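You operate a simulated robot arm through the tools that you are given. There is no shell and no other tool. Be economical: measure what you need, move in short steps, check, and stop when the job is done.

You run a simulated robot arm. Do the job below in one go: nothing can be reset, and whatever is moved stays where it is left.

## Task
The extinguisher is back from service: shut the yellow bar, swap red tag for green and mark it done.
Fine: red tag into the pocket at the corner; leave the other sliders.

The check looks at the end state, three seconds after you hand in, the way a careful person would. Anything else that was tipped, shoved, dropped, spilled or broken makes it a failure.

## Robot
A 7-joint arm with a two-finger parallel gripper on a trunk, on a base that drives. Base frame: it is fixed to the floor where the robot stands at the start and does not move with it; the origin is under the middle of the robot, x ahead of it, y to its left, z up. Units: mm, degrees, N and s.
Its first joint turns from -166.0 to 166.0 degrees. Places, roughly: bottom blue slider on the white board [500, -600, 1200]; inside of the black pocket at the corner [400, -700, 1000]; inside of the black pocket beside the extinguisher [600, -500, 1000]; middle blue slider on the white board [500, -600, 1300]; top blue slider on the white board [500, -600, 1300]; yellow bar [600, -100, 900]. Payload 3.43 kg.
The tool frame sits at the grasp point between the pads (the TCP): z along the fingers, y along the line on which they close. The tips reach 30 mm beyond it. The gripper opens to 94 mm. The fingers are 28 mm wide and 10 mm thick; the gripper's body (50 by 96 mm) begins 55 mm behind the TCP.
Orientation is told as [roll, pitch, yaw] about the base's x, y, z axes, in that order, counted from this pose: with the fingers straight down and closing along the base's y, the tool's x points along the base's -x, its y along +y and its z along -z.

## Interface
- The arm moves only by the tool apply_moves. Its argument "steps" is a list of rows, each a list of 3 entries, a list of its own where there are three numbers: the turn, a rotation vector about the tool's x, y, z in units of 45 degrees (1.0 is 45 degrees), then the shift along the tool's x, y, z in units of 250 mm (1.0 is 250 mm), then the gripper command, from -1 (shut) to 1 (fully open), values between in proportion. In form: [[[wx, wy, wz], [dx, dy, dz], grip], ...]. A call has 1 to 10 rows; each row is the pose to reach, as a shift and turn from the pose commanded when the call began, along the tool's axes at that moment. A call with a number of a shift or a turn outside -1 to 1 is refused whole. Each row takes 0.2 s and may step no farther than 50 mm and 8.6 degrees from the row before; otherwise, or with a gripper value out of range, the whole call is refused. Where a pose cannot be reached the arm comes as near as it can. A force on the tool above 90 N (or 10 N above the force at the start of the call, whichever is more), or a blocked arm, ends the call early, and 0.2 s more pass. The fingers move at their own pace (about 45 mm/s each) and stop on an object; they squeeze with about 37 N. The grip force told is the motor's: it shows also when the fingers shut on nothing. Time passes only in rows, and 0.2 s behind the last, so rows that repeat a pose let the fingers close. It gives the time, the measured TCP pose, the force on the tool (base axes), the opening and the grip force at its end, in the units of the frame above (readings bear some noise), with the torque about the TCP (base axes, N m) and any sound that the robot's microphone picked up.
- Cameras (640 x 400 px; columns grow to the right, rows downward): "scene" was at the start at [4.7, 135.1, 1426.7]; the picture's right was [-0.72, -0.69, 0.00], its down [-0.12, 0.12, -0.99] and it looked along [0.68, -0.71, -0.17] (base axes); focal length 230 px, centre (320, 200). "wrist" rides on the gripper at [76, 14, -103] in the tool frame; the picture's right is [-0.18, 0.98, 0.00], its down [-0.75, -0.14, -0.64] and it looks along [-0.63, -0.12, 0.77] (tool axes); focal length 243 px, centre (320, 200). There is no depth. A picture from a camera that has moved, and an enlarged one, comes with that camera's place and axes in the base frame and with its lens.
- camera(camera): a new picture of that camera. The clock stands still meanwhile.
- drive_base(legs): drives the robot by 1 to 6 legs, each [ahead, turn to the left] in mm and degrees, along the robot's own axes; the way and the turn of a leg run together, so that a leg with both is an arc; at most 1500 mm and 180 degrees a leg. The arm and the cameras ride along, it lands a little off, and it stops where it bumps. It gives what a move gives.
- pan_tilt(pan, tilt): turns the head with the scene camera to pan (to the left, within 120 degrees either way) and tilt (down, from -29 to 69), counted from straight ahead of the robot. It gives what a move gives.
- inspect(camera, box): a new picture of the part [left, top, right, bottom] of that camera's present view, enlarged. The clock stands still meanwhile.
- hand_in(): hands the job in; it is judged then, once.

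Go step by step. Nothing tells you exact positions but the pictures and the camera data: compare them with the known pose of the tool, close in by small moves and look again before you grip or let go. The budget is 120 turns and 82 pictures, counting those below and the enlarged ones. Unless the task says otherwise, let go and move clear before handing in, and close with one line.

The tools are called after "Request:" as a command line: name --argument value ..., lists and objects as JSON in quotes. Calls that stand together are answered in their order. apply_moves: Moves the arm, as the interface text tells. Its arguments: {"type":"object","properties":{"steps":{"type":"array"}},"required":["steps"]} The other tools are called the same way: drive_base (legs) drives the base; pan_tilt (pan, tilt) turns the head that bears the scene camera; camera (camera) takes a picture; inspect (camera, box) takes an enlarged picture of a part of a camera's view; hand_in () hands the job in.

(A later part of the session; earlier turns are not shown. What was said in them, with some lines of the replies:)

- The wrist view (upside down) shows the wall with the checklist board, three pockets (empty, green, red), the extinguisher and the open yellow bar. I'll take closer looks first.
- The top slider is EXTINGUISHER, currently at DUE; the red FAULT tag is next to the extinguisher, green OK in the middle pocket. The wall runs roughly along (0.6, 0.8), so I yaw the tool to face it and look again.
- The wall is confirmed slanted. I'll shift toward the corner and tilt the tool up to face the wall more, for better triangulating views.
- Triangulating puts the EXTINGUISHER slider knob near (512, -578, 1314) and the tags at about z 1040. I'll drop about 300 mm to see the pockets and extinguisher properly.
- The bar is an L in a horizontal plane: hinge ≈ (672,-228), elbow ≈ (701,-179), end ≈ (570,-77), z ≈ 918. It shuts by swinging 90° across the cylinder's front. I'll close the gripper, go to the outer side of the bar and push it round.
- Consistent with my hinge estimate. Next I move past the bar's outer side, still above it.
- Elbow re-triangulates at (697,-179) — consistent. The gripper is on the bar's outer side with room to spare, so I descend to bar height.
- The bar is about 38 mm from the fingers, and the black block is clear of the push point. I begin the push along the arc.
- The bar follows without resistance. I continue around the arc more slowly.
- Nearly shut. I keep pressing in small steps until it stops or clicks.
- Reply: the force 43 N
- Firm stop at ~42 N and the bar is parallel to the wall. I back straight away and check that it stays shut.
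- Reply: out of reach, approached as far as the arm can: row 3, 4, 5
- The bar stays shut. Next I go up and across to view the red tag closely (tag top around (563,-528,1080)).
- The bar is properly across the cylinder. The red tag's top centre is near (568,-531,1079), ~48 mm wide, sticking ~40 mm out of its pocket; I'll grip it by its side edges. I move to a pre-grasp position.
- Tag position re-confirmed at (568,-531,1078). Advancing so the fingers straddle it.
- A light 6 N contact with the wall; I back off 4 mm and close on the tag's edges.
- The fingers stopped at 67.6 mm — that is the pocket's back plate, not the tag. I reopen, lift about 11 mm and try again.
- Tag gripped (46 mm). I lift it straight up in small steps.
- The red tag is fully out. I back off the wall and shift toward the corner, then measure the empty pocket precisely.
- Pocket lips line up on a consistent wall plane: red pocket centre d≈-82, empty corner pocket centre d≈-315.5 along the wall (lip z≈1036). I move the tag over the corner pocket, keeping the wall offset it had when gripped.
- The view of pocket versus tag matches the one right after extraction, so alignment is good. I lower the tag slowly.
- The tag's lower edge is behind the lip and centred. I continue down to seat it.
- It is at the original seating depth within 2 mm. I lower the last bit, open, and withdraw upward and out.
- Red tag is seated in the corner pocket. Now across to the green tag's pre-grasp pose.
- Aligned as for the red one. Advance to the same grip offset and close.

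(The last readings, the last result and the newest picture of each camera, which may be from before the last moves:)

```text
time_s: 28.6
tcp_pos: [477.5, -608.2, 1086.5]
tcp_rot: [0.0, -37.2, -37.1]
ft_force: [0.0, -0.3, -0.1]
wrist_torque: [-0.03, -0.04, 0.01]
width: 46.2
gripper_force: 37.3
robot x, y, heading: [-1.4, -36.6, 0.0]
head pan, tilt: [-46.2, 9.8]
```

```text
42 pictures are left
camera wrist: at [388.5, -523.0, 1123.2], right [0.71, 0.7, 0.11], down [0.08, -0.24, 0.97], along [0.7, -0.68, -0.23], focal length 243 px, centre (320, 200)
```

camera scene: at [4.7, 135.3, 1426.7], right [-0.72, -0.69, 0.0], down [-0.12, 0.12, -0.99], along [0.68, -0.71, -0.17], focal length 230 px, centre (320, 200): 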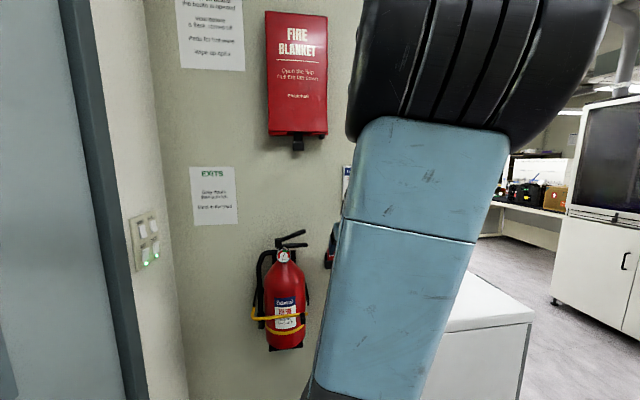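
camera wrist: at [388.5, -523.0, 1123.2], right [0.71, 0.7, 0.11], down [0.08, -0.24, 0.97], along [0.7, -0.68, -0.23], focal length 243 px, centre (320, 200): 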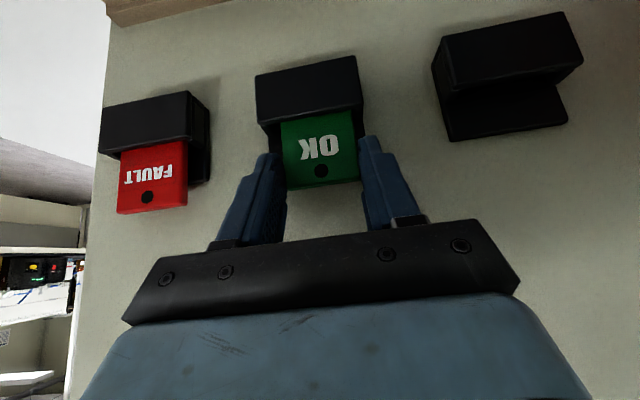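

Green tag gripped. I lift only ~40 mm (keeping the hand below the FIRST AID knob), then pull out from the wall.

Request:
apply_moves --steps '[[[0, 0, 0], [-0.03, 0, -0.04], -1], [[0, 0, 0], [-0.06, 0, -0.08], -1], [[0, 0, 0], [-0.101, 0, -0.134], -1], [[0, 0, 0], [-0.05, 0, -0.18], -1], [[0, 0, 0], [0.06, 0, -0.26], -1], [[0, 0, 0], [0.12, 0, -0.305], -1]]'

Request:
camera --camera "wrist"

```text
time_s: 30.0
tcp_pos: [423.0, -567.2, 1129.3]
tcp_rot: [0.1, -37.3, -37.0]
ft_force: [0.4, 0.2, -0.1]
wrist_torque: [-0.03, 0.01, -0.02]
width: 46.2
gripper_force: 36.6
robot x, y, heading: [0.7, -31.6, -0.1]
head pan, tilt: [-46.2, 9.8]
```

```text
41 pictures are left
camera wrist: at [333.8, -481.6, 1165.8], right [0.71, 0.7, 0.11], down [0.09, -0.24, 0.97], along [0.7, -0.68, -0.23], focal length 243 px, centre (320, 200)
```

wrist: 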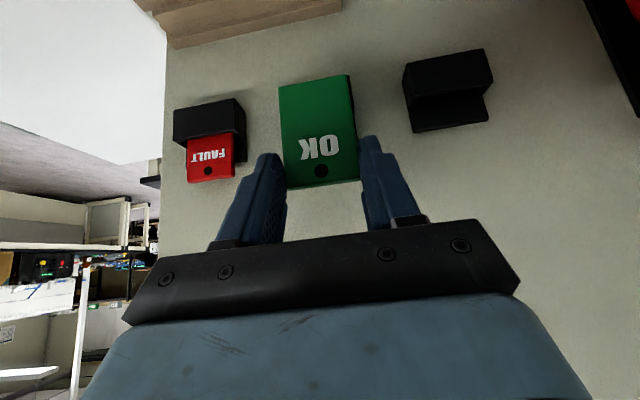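

The green tag is out. I carry it to the pocket beside the extinguisher and position it above.

Request:
apply_moves --steps '[[[0, 0, 0], [-0.01, 0.157, -0.014], -1], [[0, 0, 0], [-0.02, 0.314, -0.028], -1], [[0, 0, 0], [-0.031, 0.469, -0.042], -1], [[0, 0, 0], [-0.11, 0.469, 0.018], -1], [[0, 0, 0], [-0.18, 0.469, 0.07], -1], [[0, 0, 0], [-0.251, 0.469, 0.124], -1]]'

Request:
camera --camera "wrist"

Request:
inspect --camera "wrist" --box '[220, 0, 420, 200]'

```text
time_s: 31.4
tcp_pos: [547.2, -515.9, 1143.0]
tcp_rot: [0.0, -37.2, -37.0]
ft_force: [0.3, 0.7, -0.3]
wrist_torque: [0.01, -0.01, -0.02]
width: 46.3
gripper_force: 37.2
robot x, y, heading: [-4.0, -33.1, 0.2]
head pan, tilt: [-46.2, 9.8]
```

```text
40 pictures are left
camera wrist: at [457.8, -429.0, 1179.4], right [0.71, 0.7, 0.11], down [0.08, -0.24, 0.97], along [0.7, -0.68, -0.23], focal length 243 px, centre (320, 200)
```

wrist: 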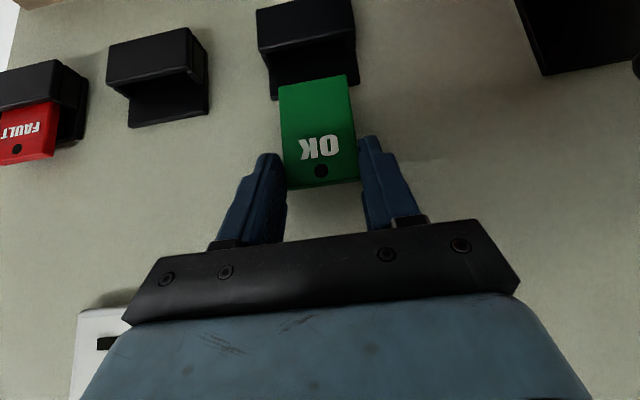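

```text
2.00 times, centred on (320, 100) of wrist
camera zoom: at [457.8, -429.0, 1179.4], right [0.71, 0.7, 0.11], down [0.08, -0.24, 0.97], along [0.7, -0.68, -0.23], focal length 485 px, centre (320, 400)
```

zoom: 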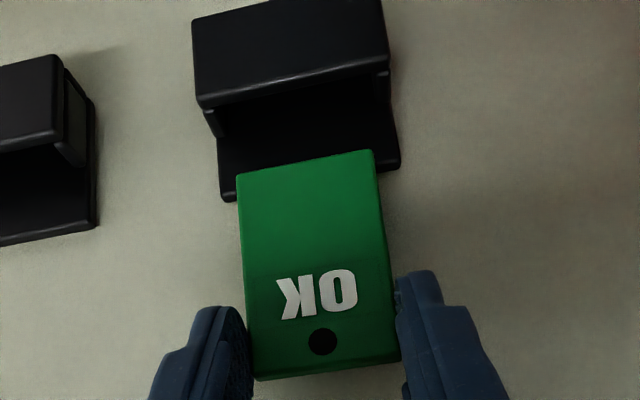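

Aligned as before. Lowering the green tag into the pocket.

Request:
apply_moves --steps '[[[0, 0, 0], [0.024, 0, 0.032], -1], [[0, 0, 0], [0.048, 0, 0.064], -1], [[0, 0, 0], [0.066, 0, 0.088], -1], [[0, 0, 0], [0.08, 0, 0.106], -1]]'

Request:
inspect --camera "wrist" --box '[220, 0, 420, 200]'

```text
time_s: 32.4
tcp_pos: [547.0, -515.1, 1109.2]
tcp_rot: [0.0, -37.2, -37.0]
ft_force: [1.0, -0.8, -0.7]
wrist_torque: [0.0, -0.02, 0.0]
width: 46.4
gripper_force: 37.3
robot x, y, heading: [-0.5, -36.2, -0.2]
head pan, tilt: [-46.2, 9.8]
```

```text
2.00 times, centred on (320, 100) of wrist
camera zoom: at [457.8, -429.3, 1145.8], right [0.71, 0.7, 0.11], down [0.08, -0.24, 0.97], along [0.7, -0.68, -0.23], focal length 485 px, centre (320, 400)
```

zoom: 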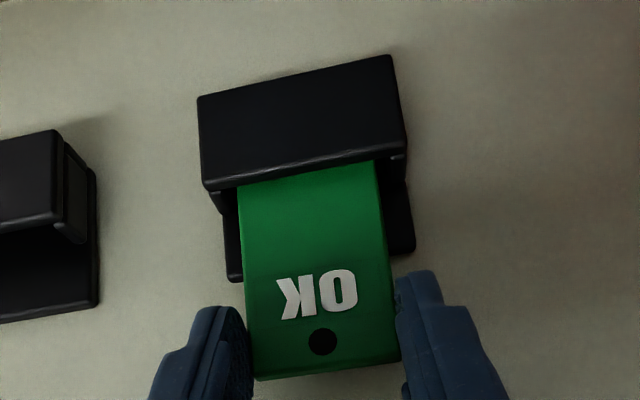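

It's going in behind the lip. I seat it, open and withdraw.

Request:
apply_moves --steps '[[[0, 0, 0], [0.018, 0, 0.024], -1], [[0, 0, 0], [0.036, 0, 0.048], -1], [[0, 0, 0], [0.053, 0, 0.07], -1], [[0, 0, 0], [0.053, 0, 0.07], 0.5], [[0, 0, 0], [0.053, 0, 0.07], 0.5], [[0, 0, 0], [0.053, 0, 0.07], 0.5], [[0, 0, 0], [0.04, 0, 0.03], 0.5], [[0, 0, 0], [0.1, 0, -0.12], 0.5], [[0, 0, 0], [0.22, 0, -0.23], 0.5]]'

Request:
camera --camera "wrist"

```text
time_s: 34.4
tcp_pos: [485.6, -466.8, 1123.6]
tcp_rot: [0.0, -37.2, -37.0]
ft_force: [0.2, -0.5, -0.9]
wrist_torque: [-0.03, -0.01, -0.02]
width: 70.5
gripper_force: 0.0
robot x, y, heading: [-0.9, -34.9, -0.1]
head pan, tilt: [-46.2, 9.8]
```

```text
37 pictures are left
camera wrist: at [396.3, -381.2, 1159.9], right [0.71, 0.7, 0.11], down [0.09, -0.24, 0.97], along [0.7, -0.68, -0.23], focal length 243 px, centre (320, 200)
```

wrist: 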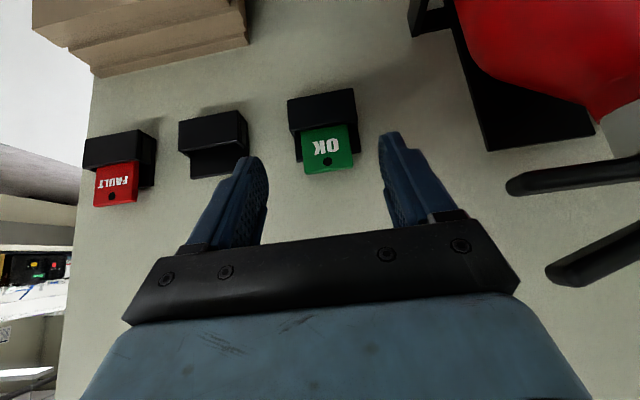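

Both tags are placed. Now the EXTINGUISHER slider: I close the fingers, rise, and look at the board.

Request:
apply_moves --steps '[[[0, 0, 0], [0.05, -0.016, -0.08], -1], [[0, 0, 0], [-0.065, -0.032, -0.24], -1], [[0, 0, 0], [-0.185, -0.048, -0.4], -1], [[0, 0, 0], [-0.305, -0.064, -0.56], -1], [[0, 0, 0], [-0.425, -0.08, -0.72], -1], [[0, 0, 0], [-0.425, -0.08, -0.762], -1]]'

Request:
camera --camera "wrist"

Request:
inspect --camera "wrist" --box '[140, 50, 400, 250]'

```text
refused: row 3 steps farther than a row can; nothing moved
```

```text
36 pictures are left
camera wrist: at [396.3, -381.2, 1159.9], right [0.71, 0.7, 0.11], down [0.09, -0.24, 0.97], along [0.7, -0.68, -0.23], focal length 243 px, centre (320, 200)
```

wrist: 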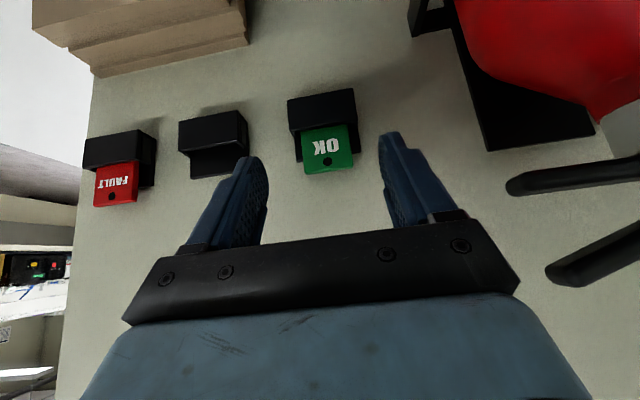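

```text
2.00 times, centred on (270, 150) of wrist
camera zoom: at [396.3, -381.2, 1159.9], right [0.71, 0.7, 0.11], down [0.09, -0.24, 0.97], along [0.7, -0.68, -0.23], focal length 485 px, centre (420, 300)
```

zoom: 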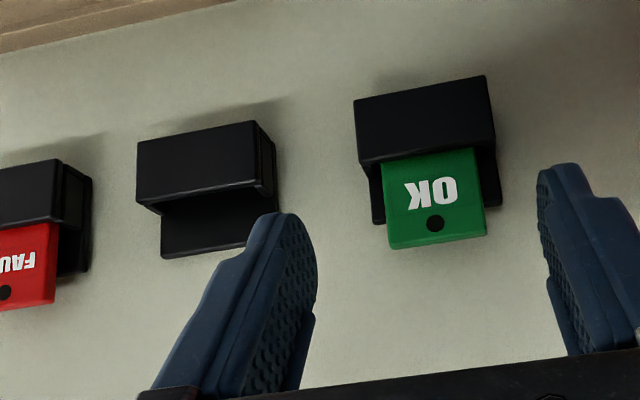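

That call was refused for one over-long row (the green tag sits well in its pocket). I repeat it with shorter rows.

Request:
apply_moves --steps '[[[0, 0, 0], [0.05, -0.016, -0.08], -1], [[0, 0, 0], [-0.04, -0.032, -0.22], -1], [[0, 0, 0], [-0.14, -0.048, -0.36], -1], [[0, 0, 0], [-0.24, -0.064, -0.5], -1], [[0, 0, 0], [-0.335, -0.08, -0.64], -1], [[0, 0, 0], [-0.425, -0.08, -0.762], -1]]'

Request:
inspect --camera "wrist" --box '[140, 50, 400, 250]'

```text
time_s: 35.8
tcp_pos: [445.4, -464.6, 1338.9]
tcp_rot: [0.0, -37.1, -37.2]
ft_force: [0.5, 0.3, -0.8]
wrist_torque: [0.0, -0.01, 0.04]
width: 0.0
gripper_force: 33.0
robot x, y, heading: [2.1, -30.3, 0.0]
head pan, tilt: [-46.2, 9.8]
```

```text
2.00 times, centred on (270, 150) of wrist
camera zoom: at [355.5, -379.2, 1376.3], right [0.71, 0.7, 0.11], down [0.08, -0.24, 0.97], along [0.7, -0.68, -0.23], focal length 485 px, centre (420, 300)
```

zoom: 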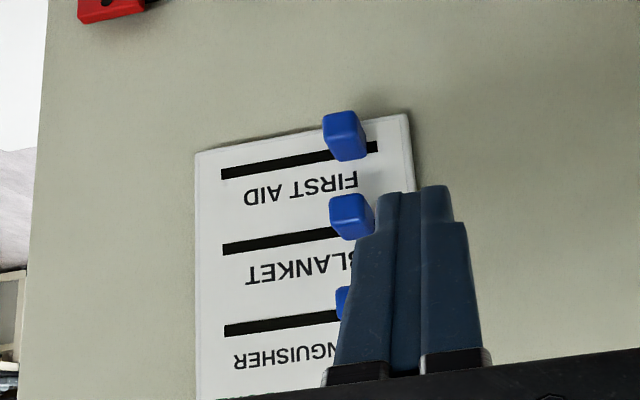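

The knob is ~20 mm wide, centred d≈-153, z≈1313; the slot runs to d≈-235. I bring the closed fingertips beside its +d side, off the board.

Request:
apply_moves --steps '[[[0, 0, 0], [-0.1, -0.02, 0.1], -1], [[0, 0, 0], [-0.2, -0.035, 0.2], -1], [[0, 0, 0], [-0.297, -0.05, 0.29], -1]]'

Request:
camera --camera "wrist"

Request:
inspect --camera "wrist" --box '[200, 80, 400, 240]'

```text
time_s: 36.6
tcp_pos: [522.0, -537.8, 1327.2]
tcp_rot: [-0.1, -37.2, -37.0]
ft_force: [-0.8, 0.3, 1.1]
wrist_torque: [0.0, 0.0, 0.01]
width: 0.0
gripper_force: 33.5
robot x, y, heading: [-2.1, -36.5, -0.1]
head pan, tilt: [-46.2, 9.8]
```

```text
33 pictures are left
camera wrist: at [431.8, -451.4, 1364.2], right [0.71, 0.7, 0.11], down [0.08, -0.24, 0.97], along [0.7, -0.68, -0.23], focal length 243 px, centre (320, 200)
```

wrist: 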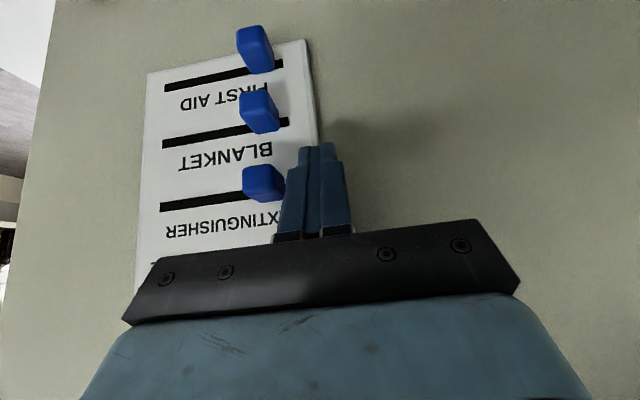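

```text
2.50 times, centred on (300, 160) of wrist
camera zoom: at [431.8, -451.4, 1364.2], right [0.71, 0.7, 0.11], down [0.08, -0.24, 0.97], along [0.7, -0.68, -0.23], focal length 606 px, centre (370, 300)
```

zoom: 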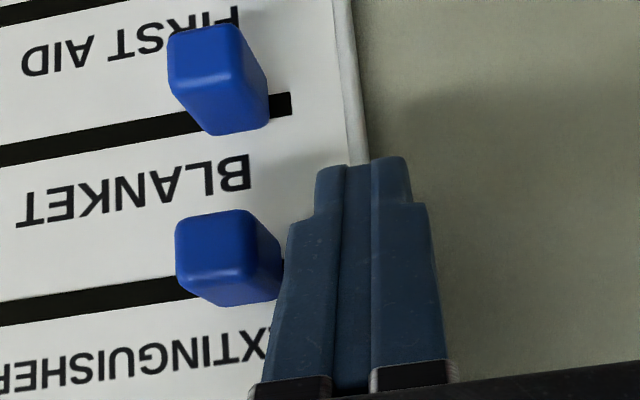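

Fingertips are beside the knob and clear of its neighbours. I push along the slot toward DONE.

Request:
apply_moves --steps '[[[0, 0, 0], [0, -0.04, 0], -1], [[0, 0, 0], [0, -0.08, 0], -1], [[0, 0, 0], [0, -0.115, 0], -1], [[0, 0, 0], [0, -0.15, 0], -1], [[0, 0, 0], [0, -0.185, 0], -1], [[0, 0, 0], [0, -0.22, 0], -1], [[0, 0, 0], [0, -0.25, 0], -1]]'

Request:
camera --camera "wrist"

```text
time_s: 38.2
tcp_pos: [484.3, -586.6, 1326.5]
tcp_rot: [0.0, -37.2, -37.1]
ft_force: [-0.4, -0.4, -1.0]
wrist_torque: [0.0, -0.01, 0.01]
width: 0.0
gripper_force: 32.5
robot x, y, heading: [-0.2, -33.3, -0.1]
head pan, tilt: [-46.2, 9.8]
```

```text
31 pictures are left
camera wrist: at [394.9, -500.8, 1363.1], right [0.71, 0.7, 0.11], down [0.08, -0.24, 0.97], along [0.7, -0.68, -0.23], focal length 243 px, centre (320, 200)
```

wrist: 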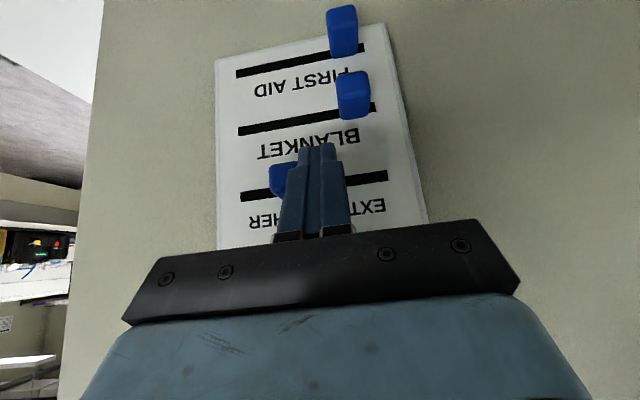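

The knob slides freely. Continuing in small steps to the end stop.

Request:
apply_moves --steps '[[[0, 0, 0], [0, -0.02, 0], -1], [[0, 0, 0], [0, -0.04, 0], -1], [[0, 0, 0], [0, -0.055, 0], -1], [[0, 0, 0], [0, -0.07, 0], -1]]'

Request:
inspect --camera "wrist" --box '[200, 40, 460, 240]'

```text
time_s: 39.2
tcp_pos: [476.5, -600.5, 1326.3]
tcp_rot: [0.0, -37.3, -37.0]
ft_force: [-0.5, 0.1, -1.1]
wrist_torque: [0.02, 0.01, 0.03]
width: 0.0
gripper_force: 32.6
robot x, y, heading: [-0.8, -34.1, 0.2]
head pan, tilt: [-46.2, 9.8]
```

```text
2.00 times, centred on (330, 140) of wrist
camera zoom: at [385.7, -514.6, 1362.5], right [0.71, 0.7, 0.11], down [0.08, -0.24, 0.97], along [0.7, -0.68, -0.23], focal length 485 px, centre (300, 320)
```

zoom: 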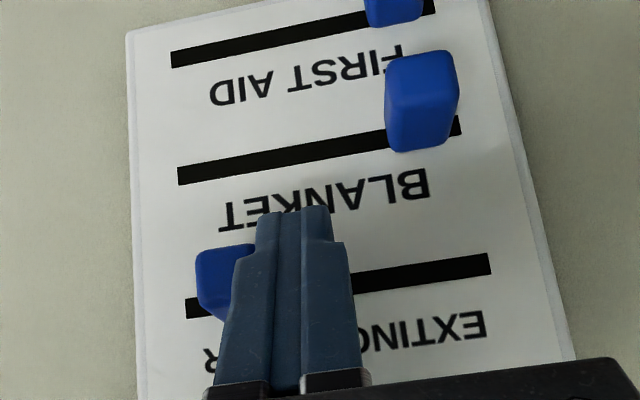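

Close to the end. A few more millimetres until I feel the stop.

Request:
apply_moves --steps '[[[0, 0, 0], [0, -0.015, 0], -1], [[0, 0, 0], [0, -0.03, 0], -1], [[0, 0, 0], [0, -0.04, 0], -1]]'

Request:
inspect --camera "wrist" --box '[200, 40, 460, 240]'

```text
time_s: 40.0
tcp_pos: [468.9, -608.2, 1326.1]
tcp_rot: [0.1, -37.2, -37.0]
ft_force: [2.5, 5.2, -2.2]
wrist_torque: [0.08, -0.04, 0.07]
width: 0.0
gripper_force: 33.4
robot x, y, heading: [0.8, -31.7, 0.1]
head pan, tilt: [-46.2, 9.8]
```

```text
2.00 times, centred on (330, 140) of wrist
camera zoom: at [380.1, -522.2, 1362.5], right [0.71, 0.7, 0.11], down [0.08, -0.24, 0.97], along [0.7, -0.68, -0.23], focal length 485 px, centre (300, 320)
```

zoom: 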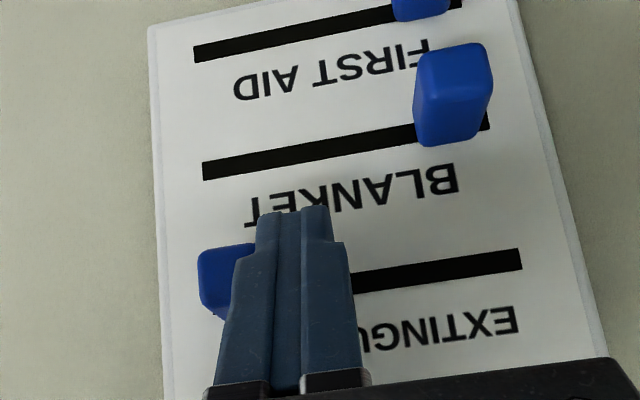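

Contact force rose at the stop and the knob covers the slot's DONE end. I back off sideways, then away from the wall, and verify everything.

Request:
apply_moves --steps '[[[0, 0, 0], [0, -0.006, 0], -1], [[0, 0, 0], [0, 0.04, 0], -1], [[0, 0, 0], [0.13, 0.04, -0.1], -1], [[0, 0, 0], [0.26, 0.04, -0.2], -1], [[0, 0, 0], [0.38, 0.04, -0.29], -1], [[0, 0, 0], [0.38, 0.2, -0.29], -1], [[0, 0, 0], [0.38, 0.36, -0.29], -1]]'

Request:
camera --camera "wrist"

Request:
camera --camera "scene"

```text
time_s: 41.6
tcp_pos: [427.1, -465.6, 1326.6]
tcp_rot: [-0.1, -37.2, -37.0]
ft_force: [0.6, -0.2, -0.3]
wrist_torque: [0.05, 0.02, 0.02]
width: 0.0
gripper_force: 33.1
robot x, y, heading: [-0.1, -34.4, -0.1]
head pan, tilt: [-46.2, 9.8]
```

```text
28 pictures are left
camera wrist: at [337.2, -379.8, 1363.2], right [0.71, 0.7, 0.11], down [0.08, -0.24, 0.97], along [0.7, -0.68, -0.23], focal length 243 px, centre (320, 200)
```

wrist: 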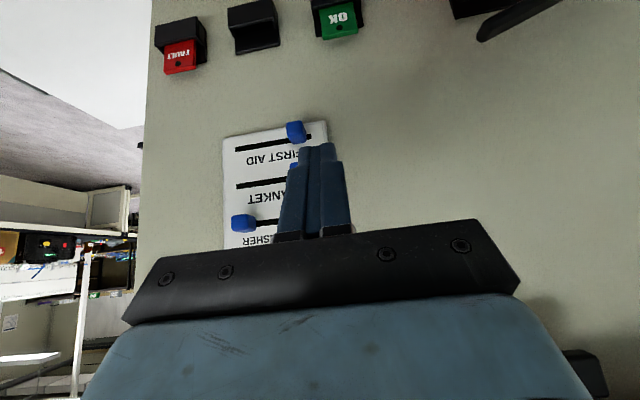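

```text
27 pictures are left
camera scene: at [4.4, 134.7, 1426.7], right [-0.72, -0.69, 0.0], down [-0.12, 0.12, -0.99], along [0.68, -0.71, -0.17], focal length 230 px, centre (320, 200)
```

scene: 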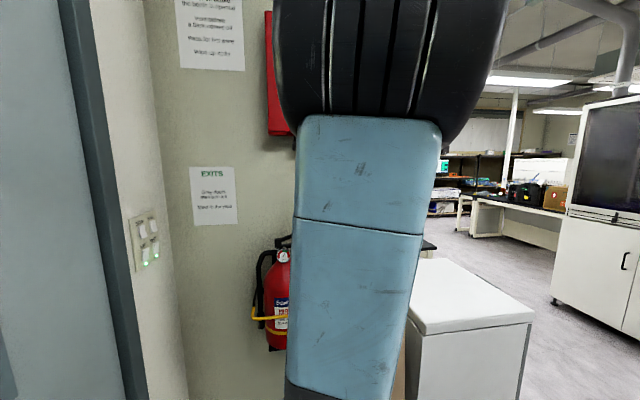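

Everything looks in place; one last close check of the tags, slider and bar.

Request:
inspect --camera "wrist" --box '[140, 0, 380, 150]'

Request:
inspect --camera "scene" --box '[230, 230, 330, 360]'

Request:
inspect --camera "wrist" --box '[200, 110, 340, 260]'

```text
2.67 times, centred on (260, 75) of wrist
camera zoom: at [337.2, -379.8, 1363.2], right [0.71, 0.7, 0.11], down [0.08, -0.24, 0.97], along [0.7, -0.68, -0.23], focal length 647 px, centre (480, 533)
```

zoom: 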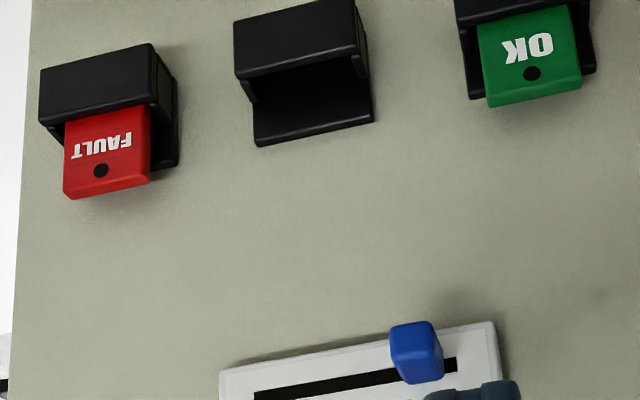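

```text
3.08 times, centred on (280, 295) of scene
camera zoom: at [4.4, 134.7, 1426.7], right [-0.72, -0.69, 0.0], down [-0.12, 0.12, -0.99], along [0.68, -0.71, -0.17], focal length 708 px, centre (443, -92)
```

zoom: 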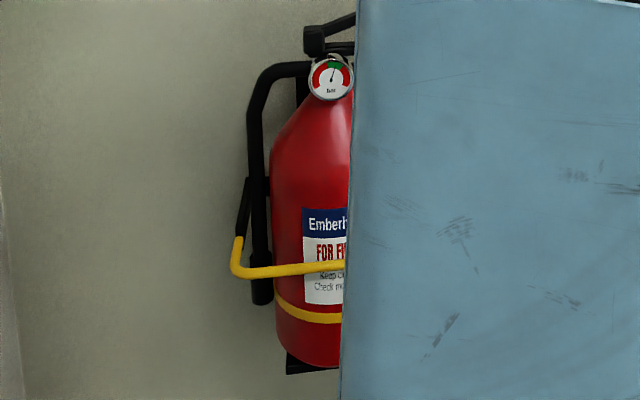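

```text
2.67 times, centred on (270, 185) of wrist
camera zoom: at [337.2, -379.8, 1363.2], right [0.71, 0.7, 0.11], down [0.08, -0.24, 0.97], along [0.7, -0.68, -0.23], focal length 647 px, centre (453, 240)
```

zoom: 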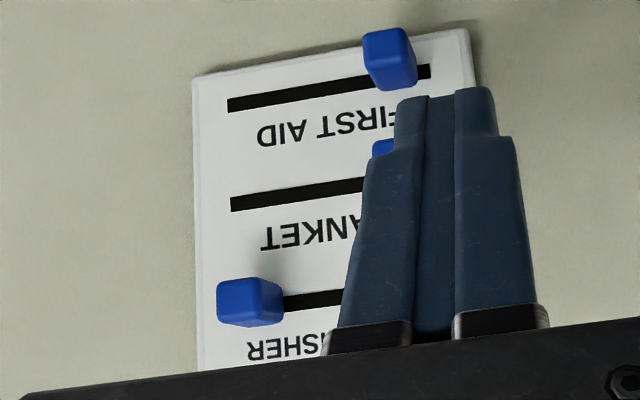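

The red tag is in the corner pocket, the green one is beside the extinguisher, the EXTINGUISHER slider is at DONE with the other two untouched, and the bar is shut. The gripper is clear, so I'm handing in.

Request:
hand_in

```text
The job is handed in.
```

Job handed in: the yellow bar is shut, the green OK tag is beside the extinguisher, the red FAULT tag is in the corner pocket, and only the EXTINGUISHER slider was moved to DONE.
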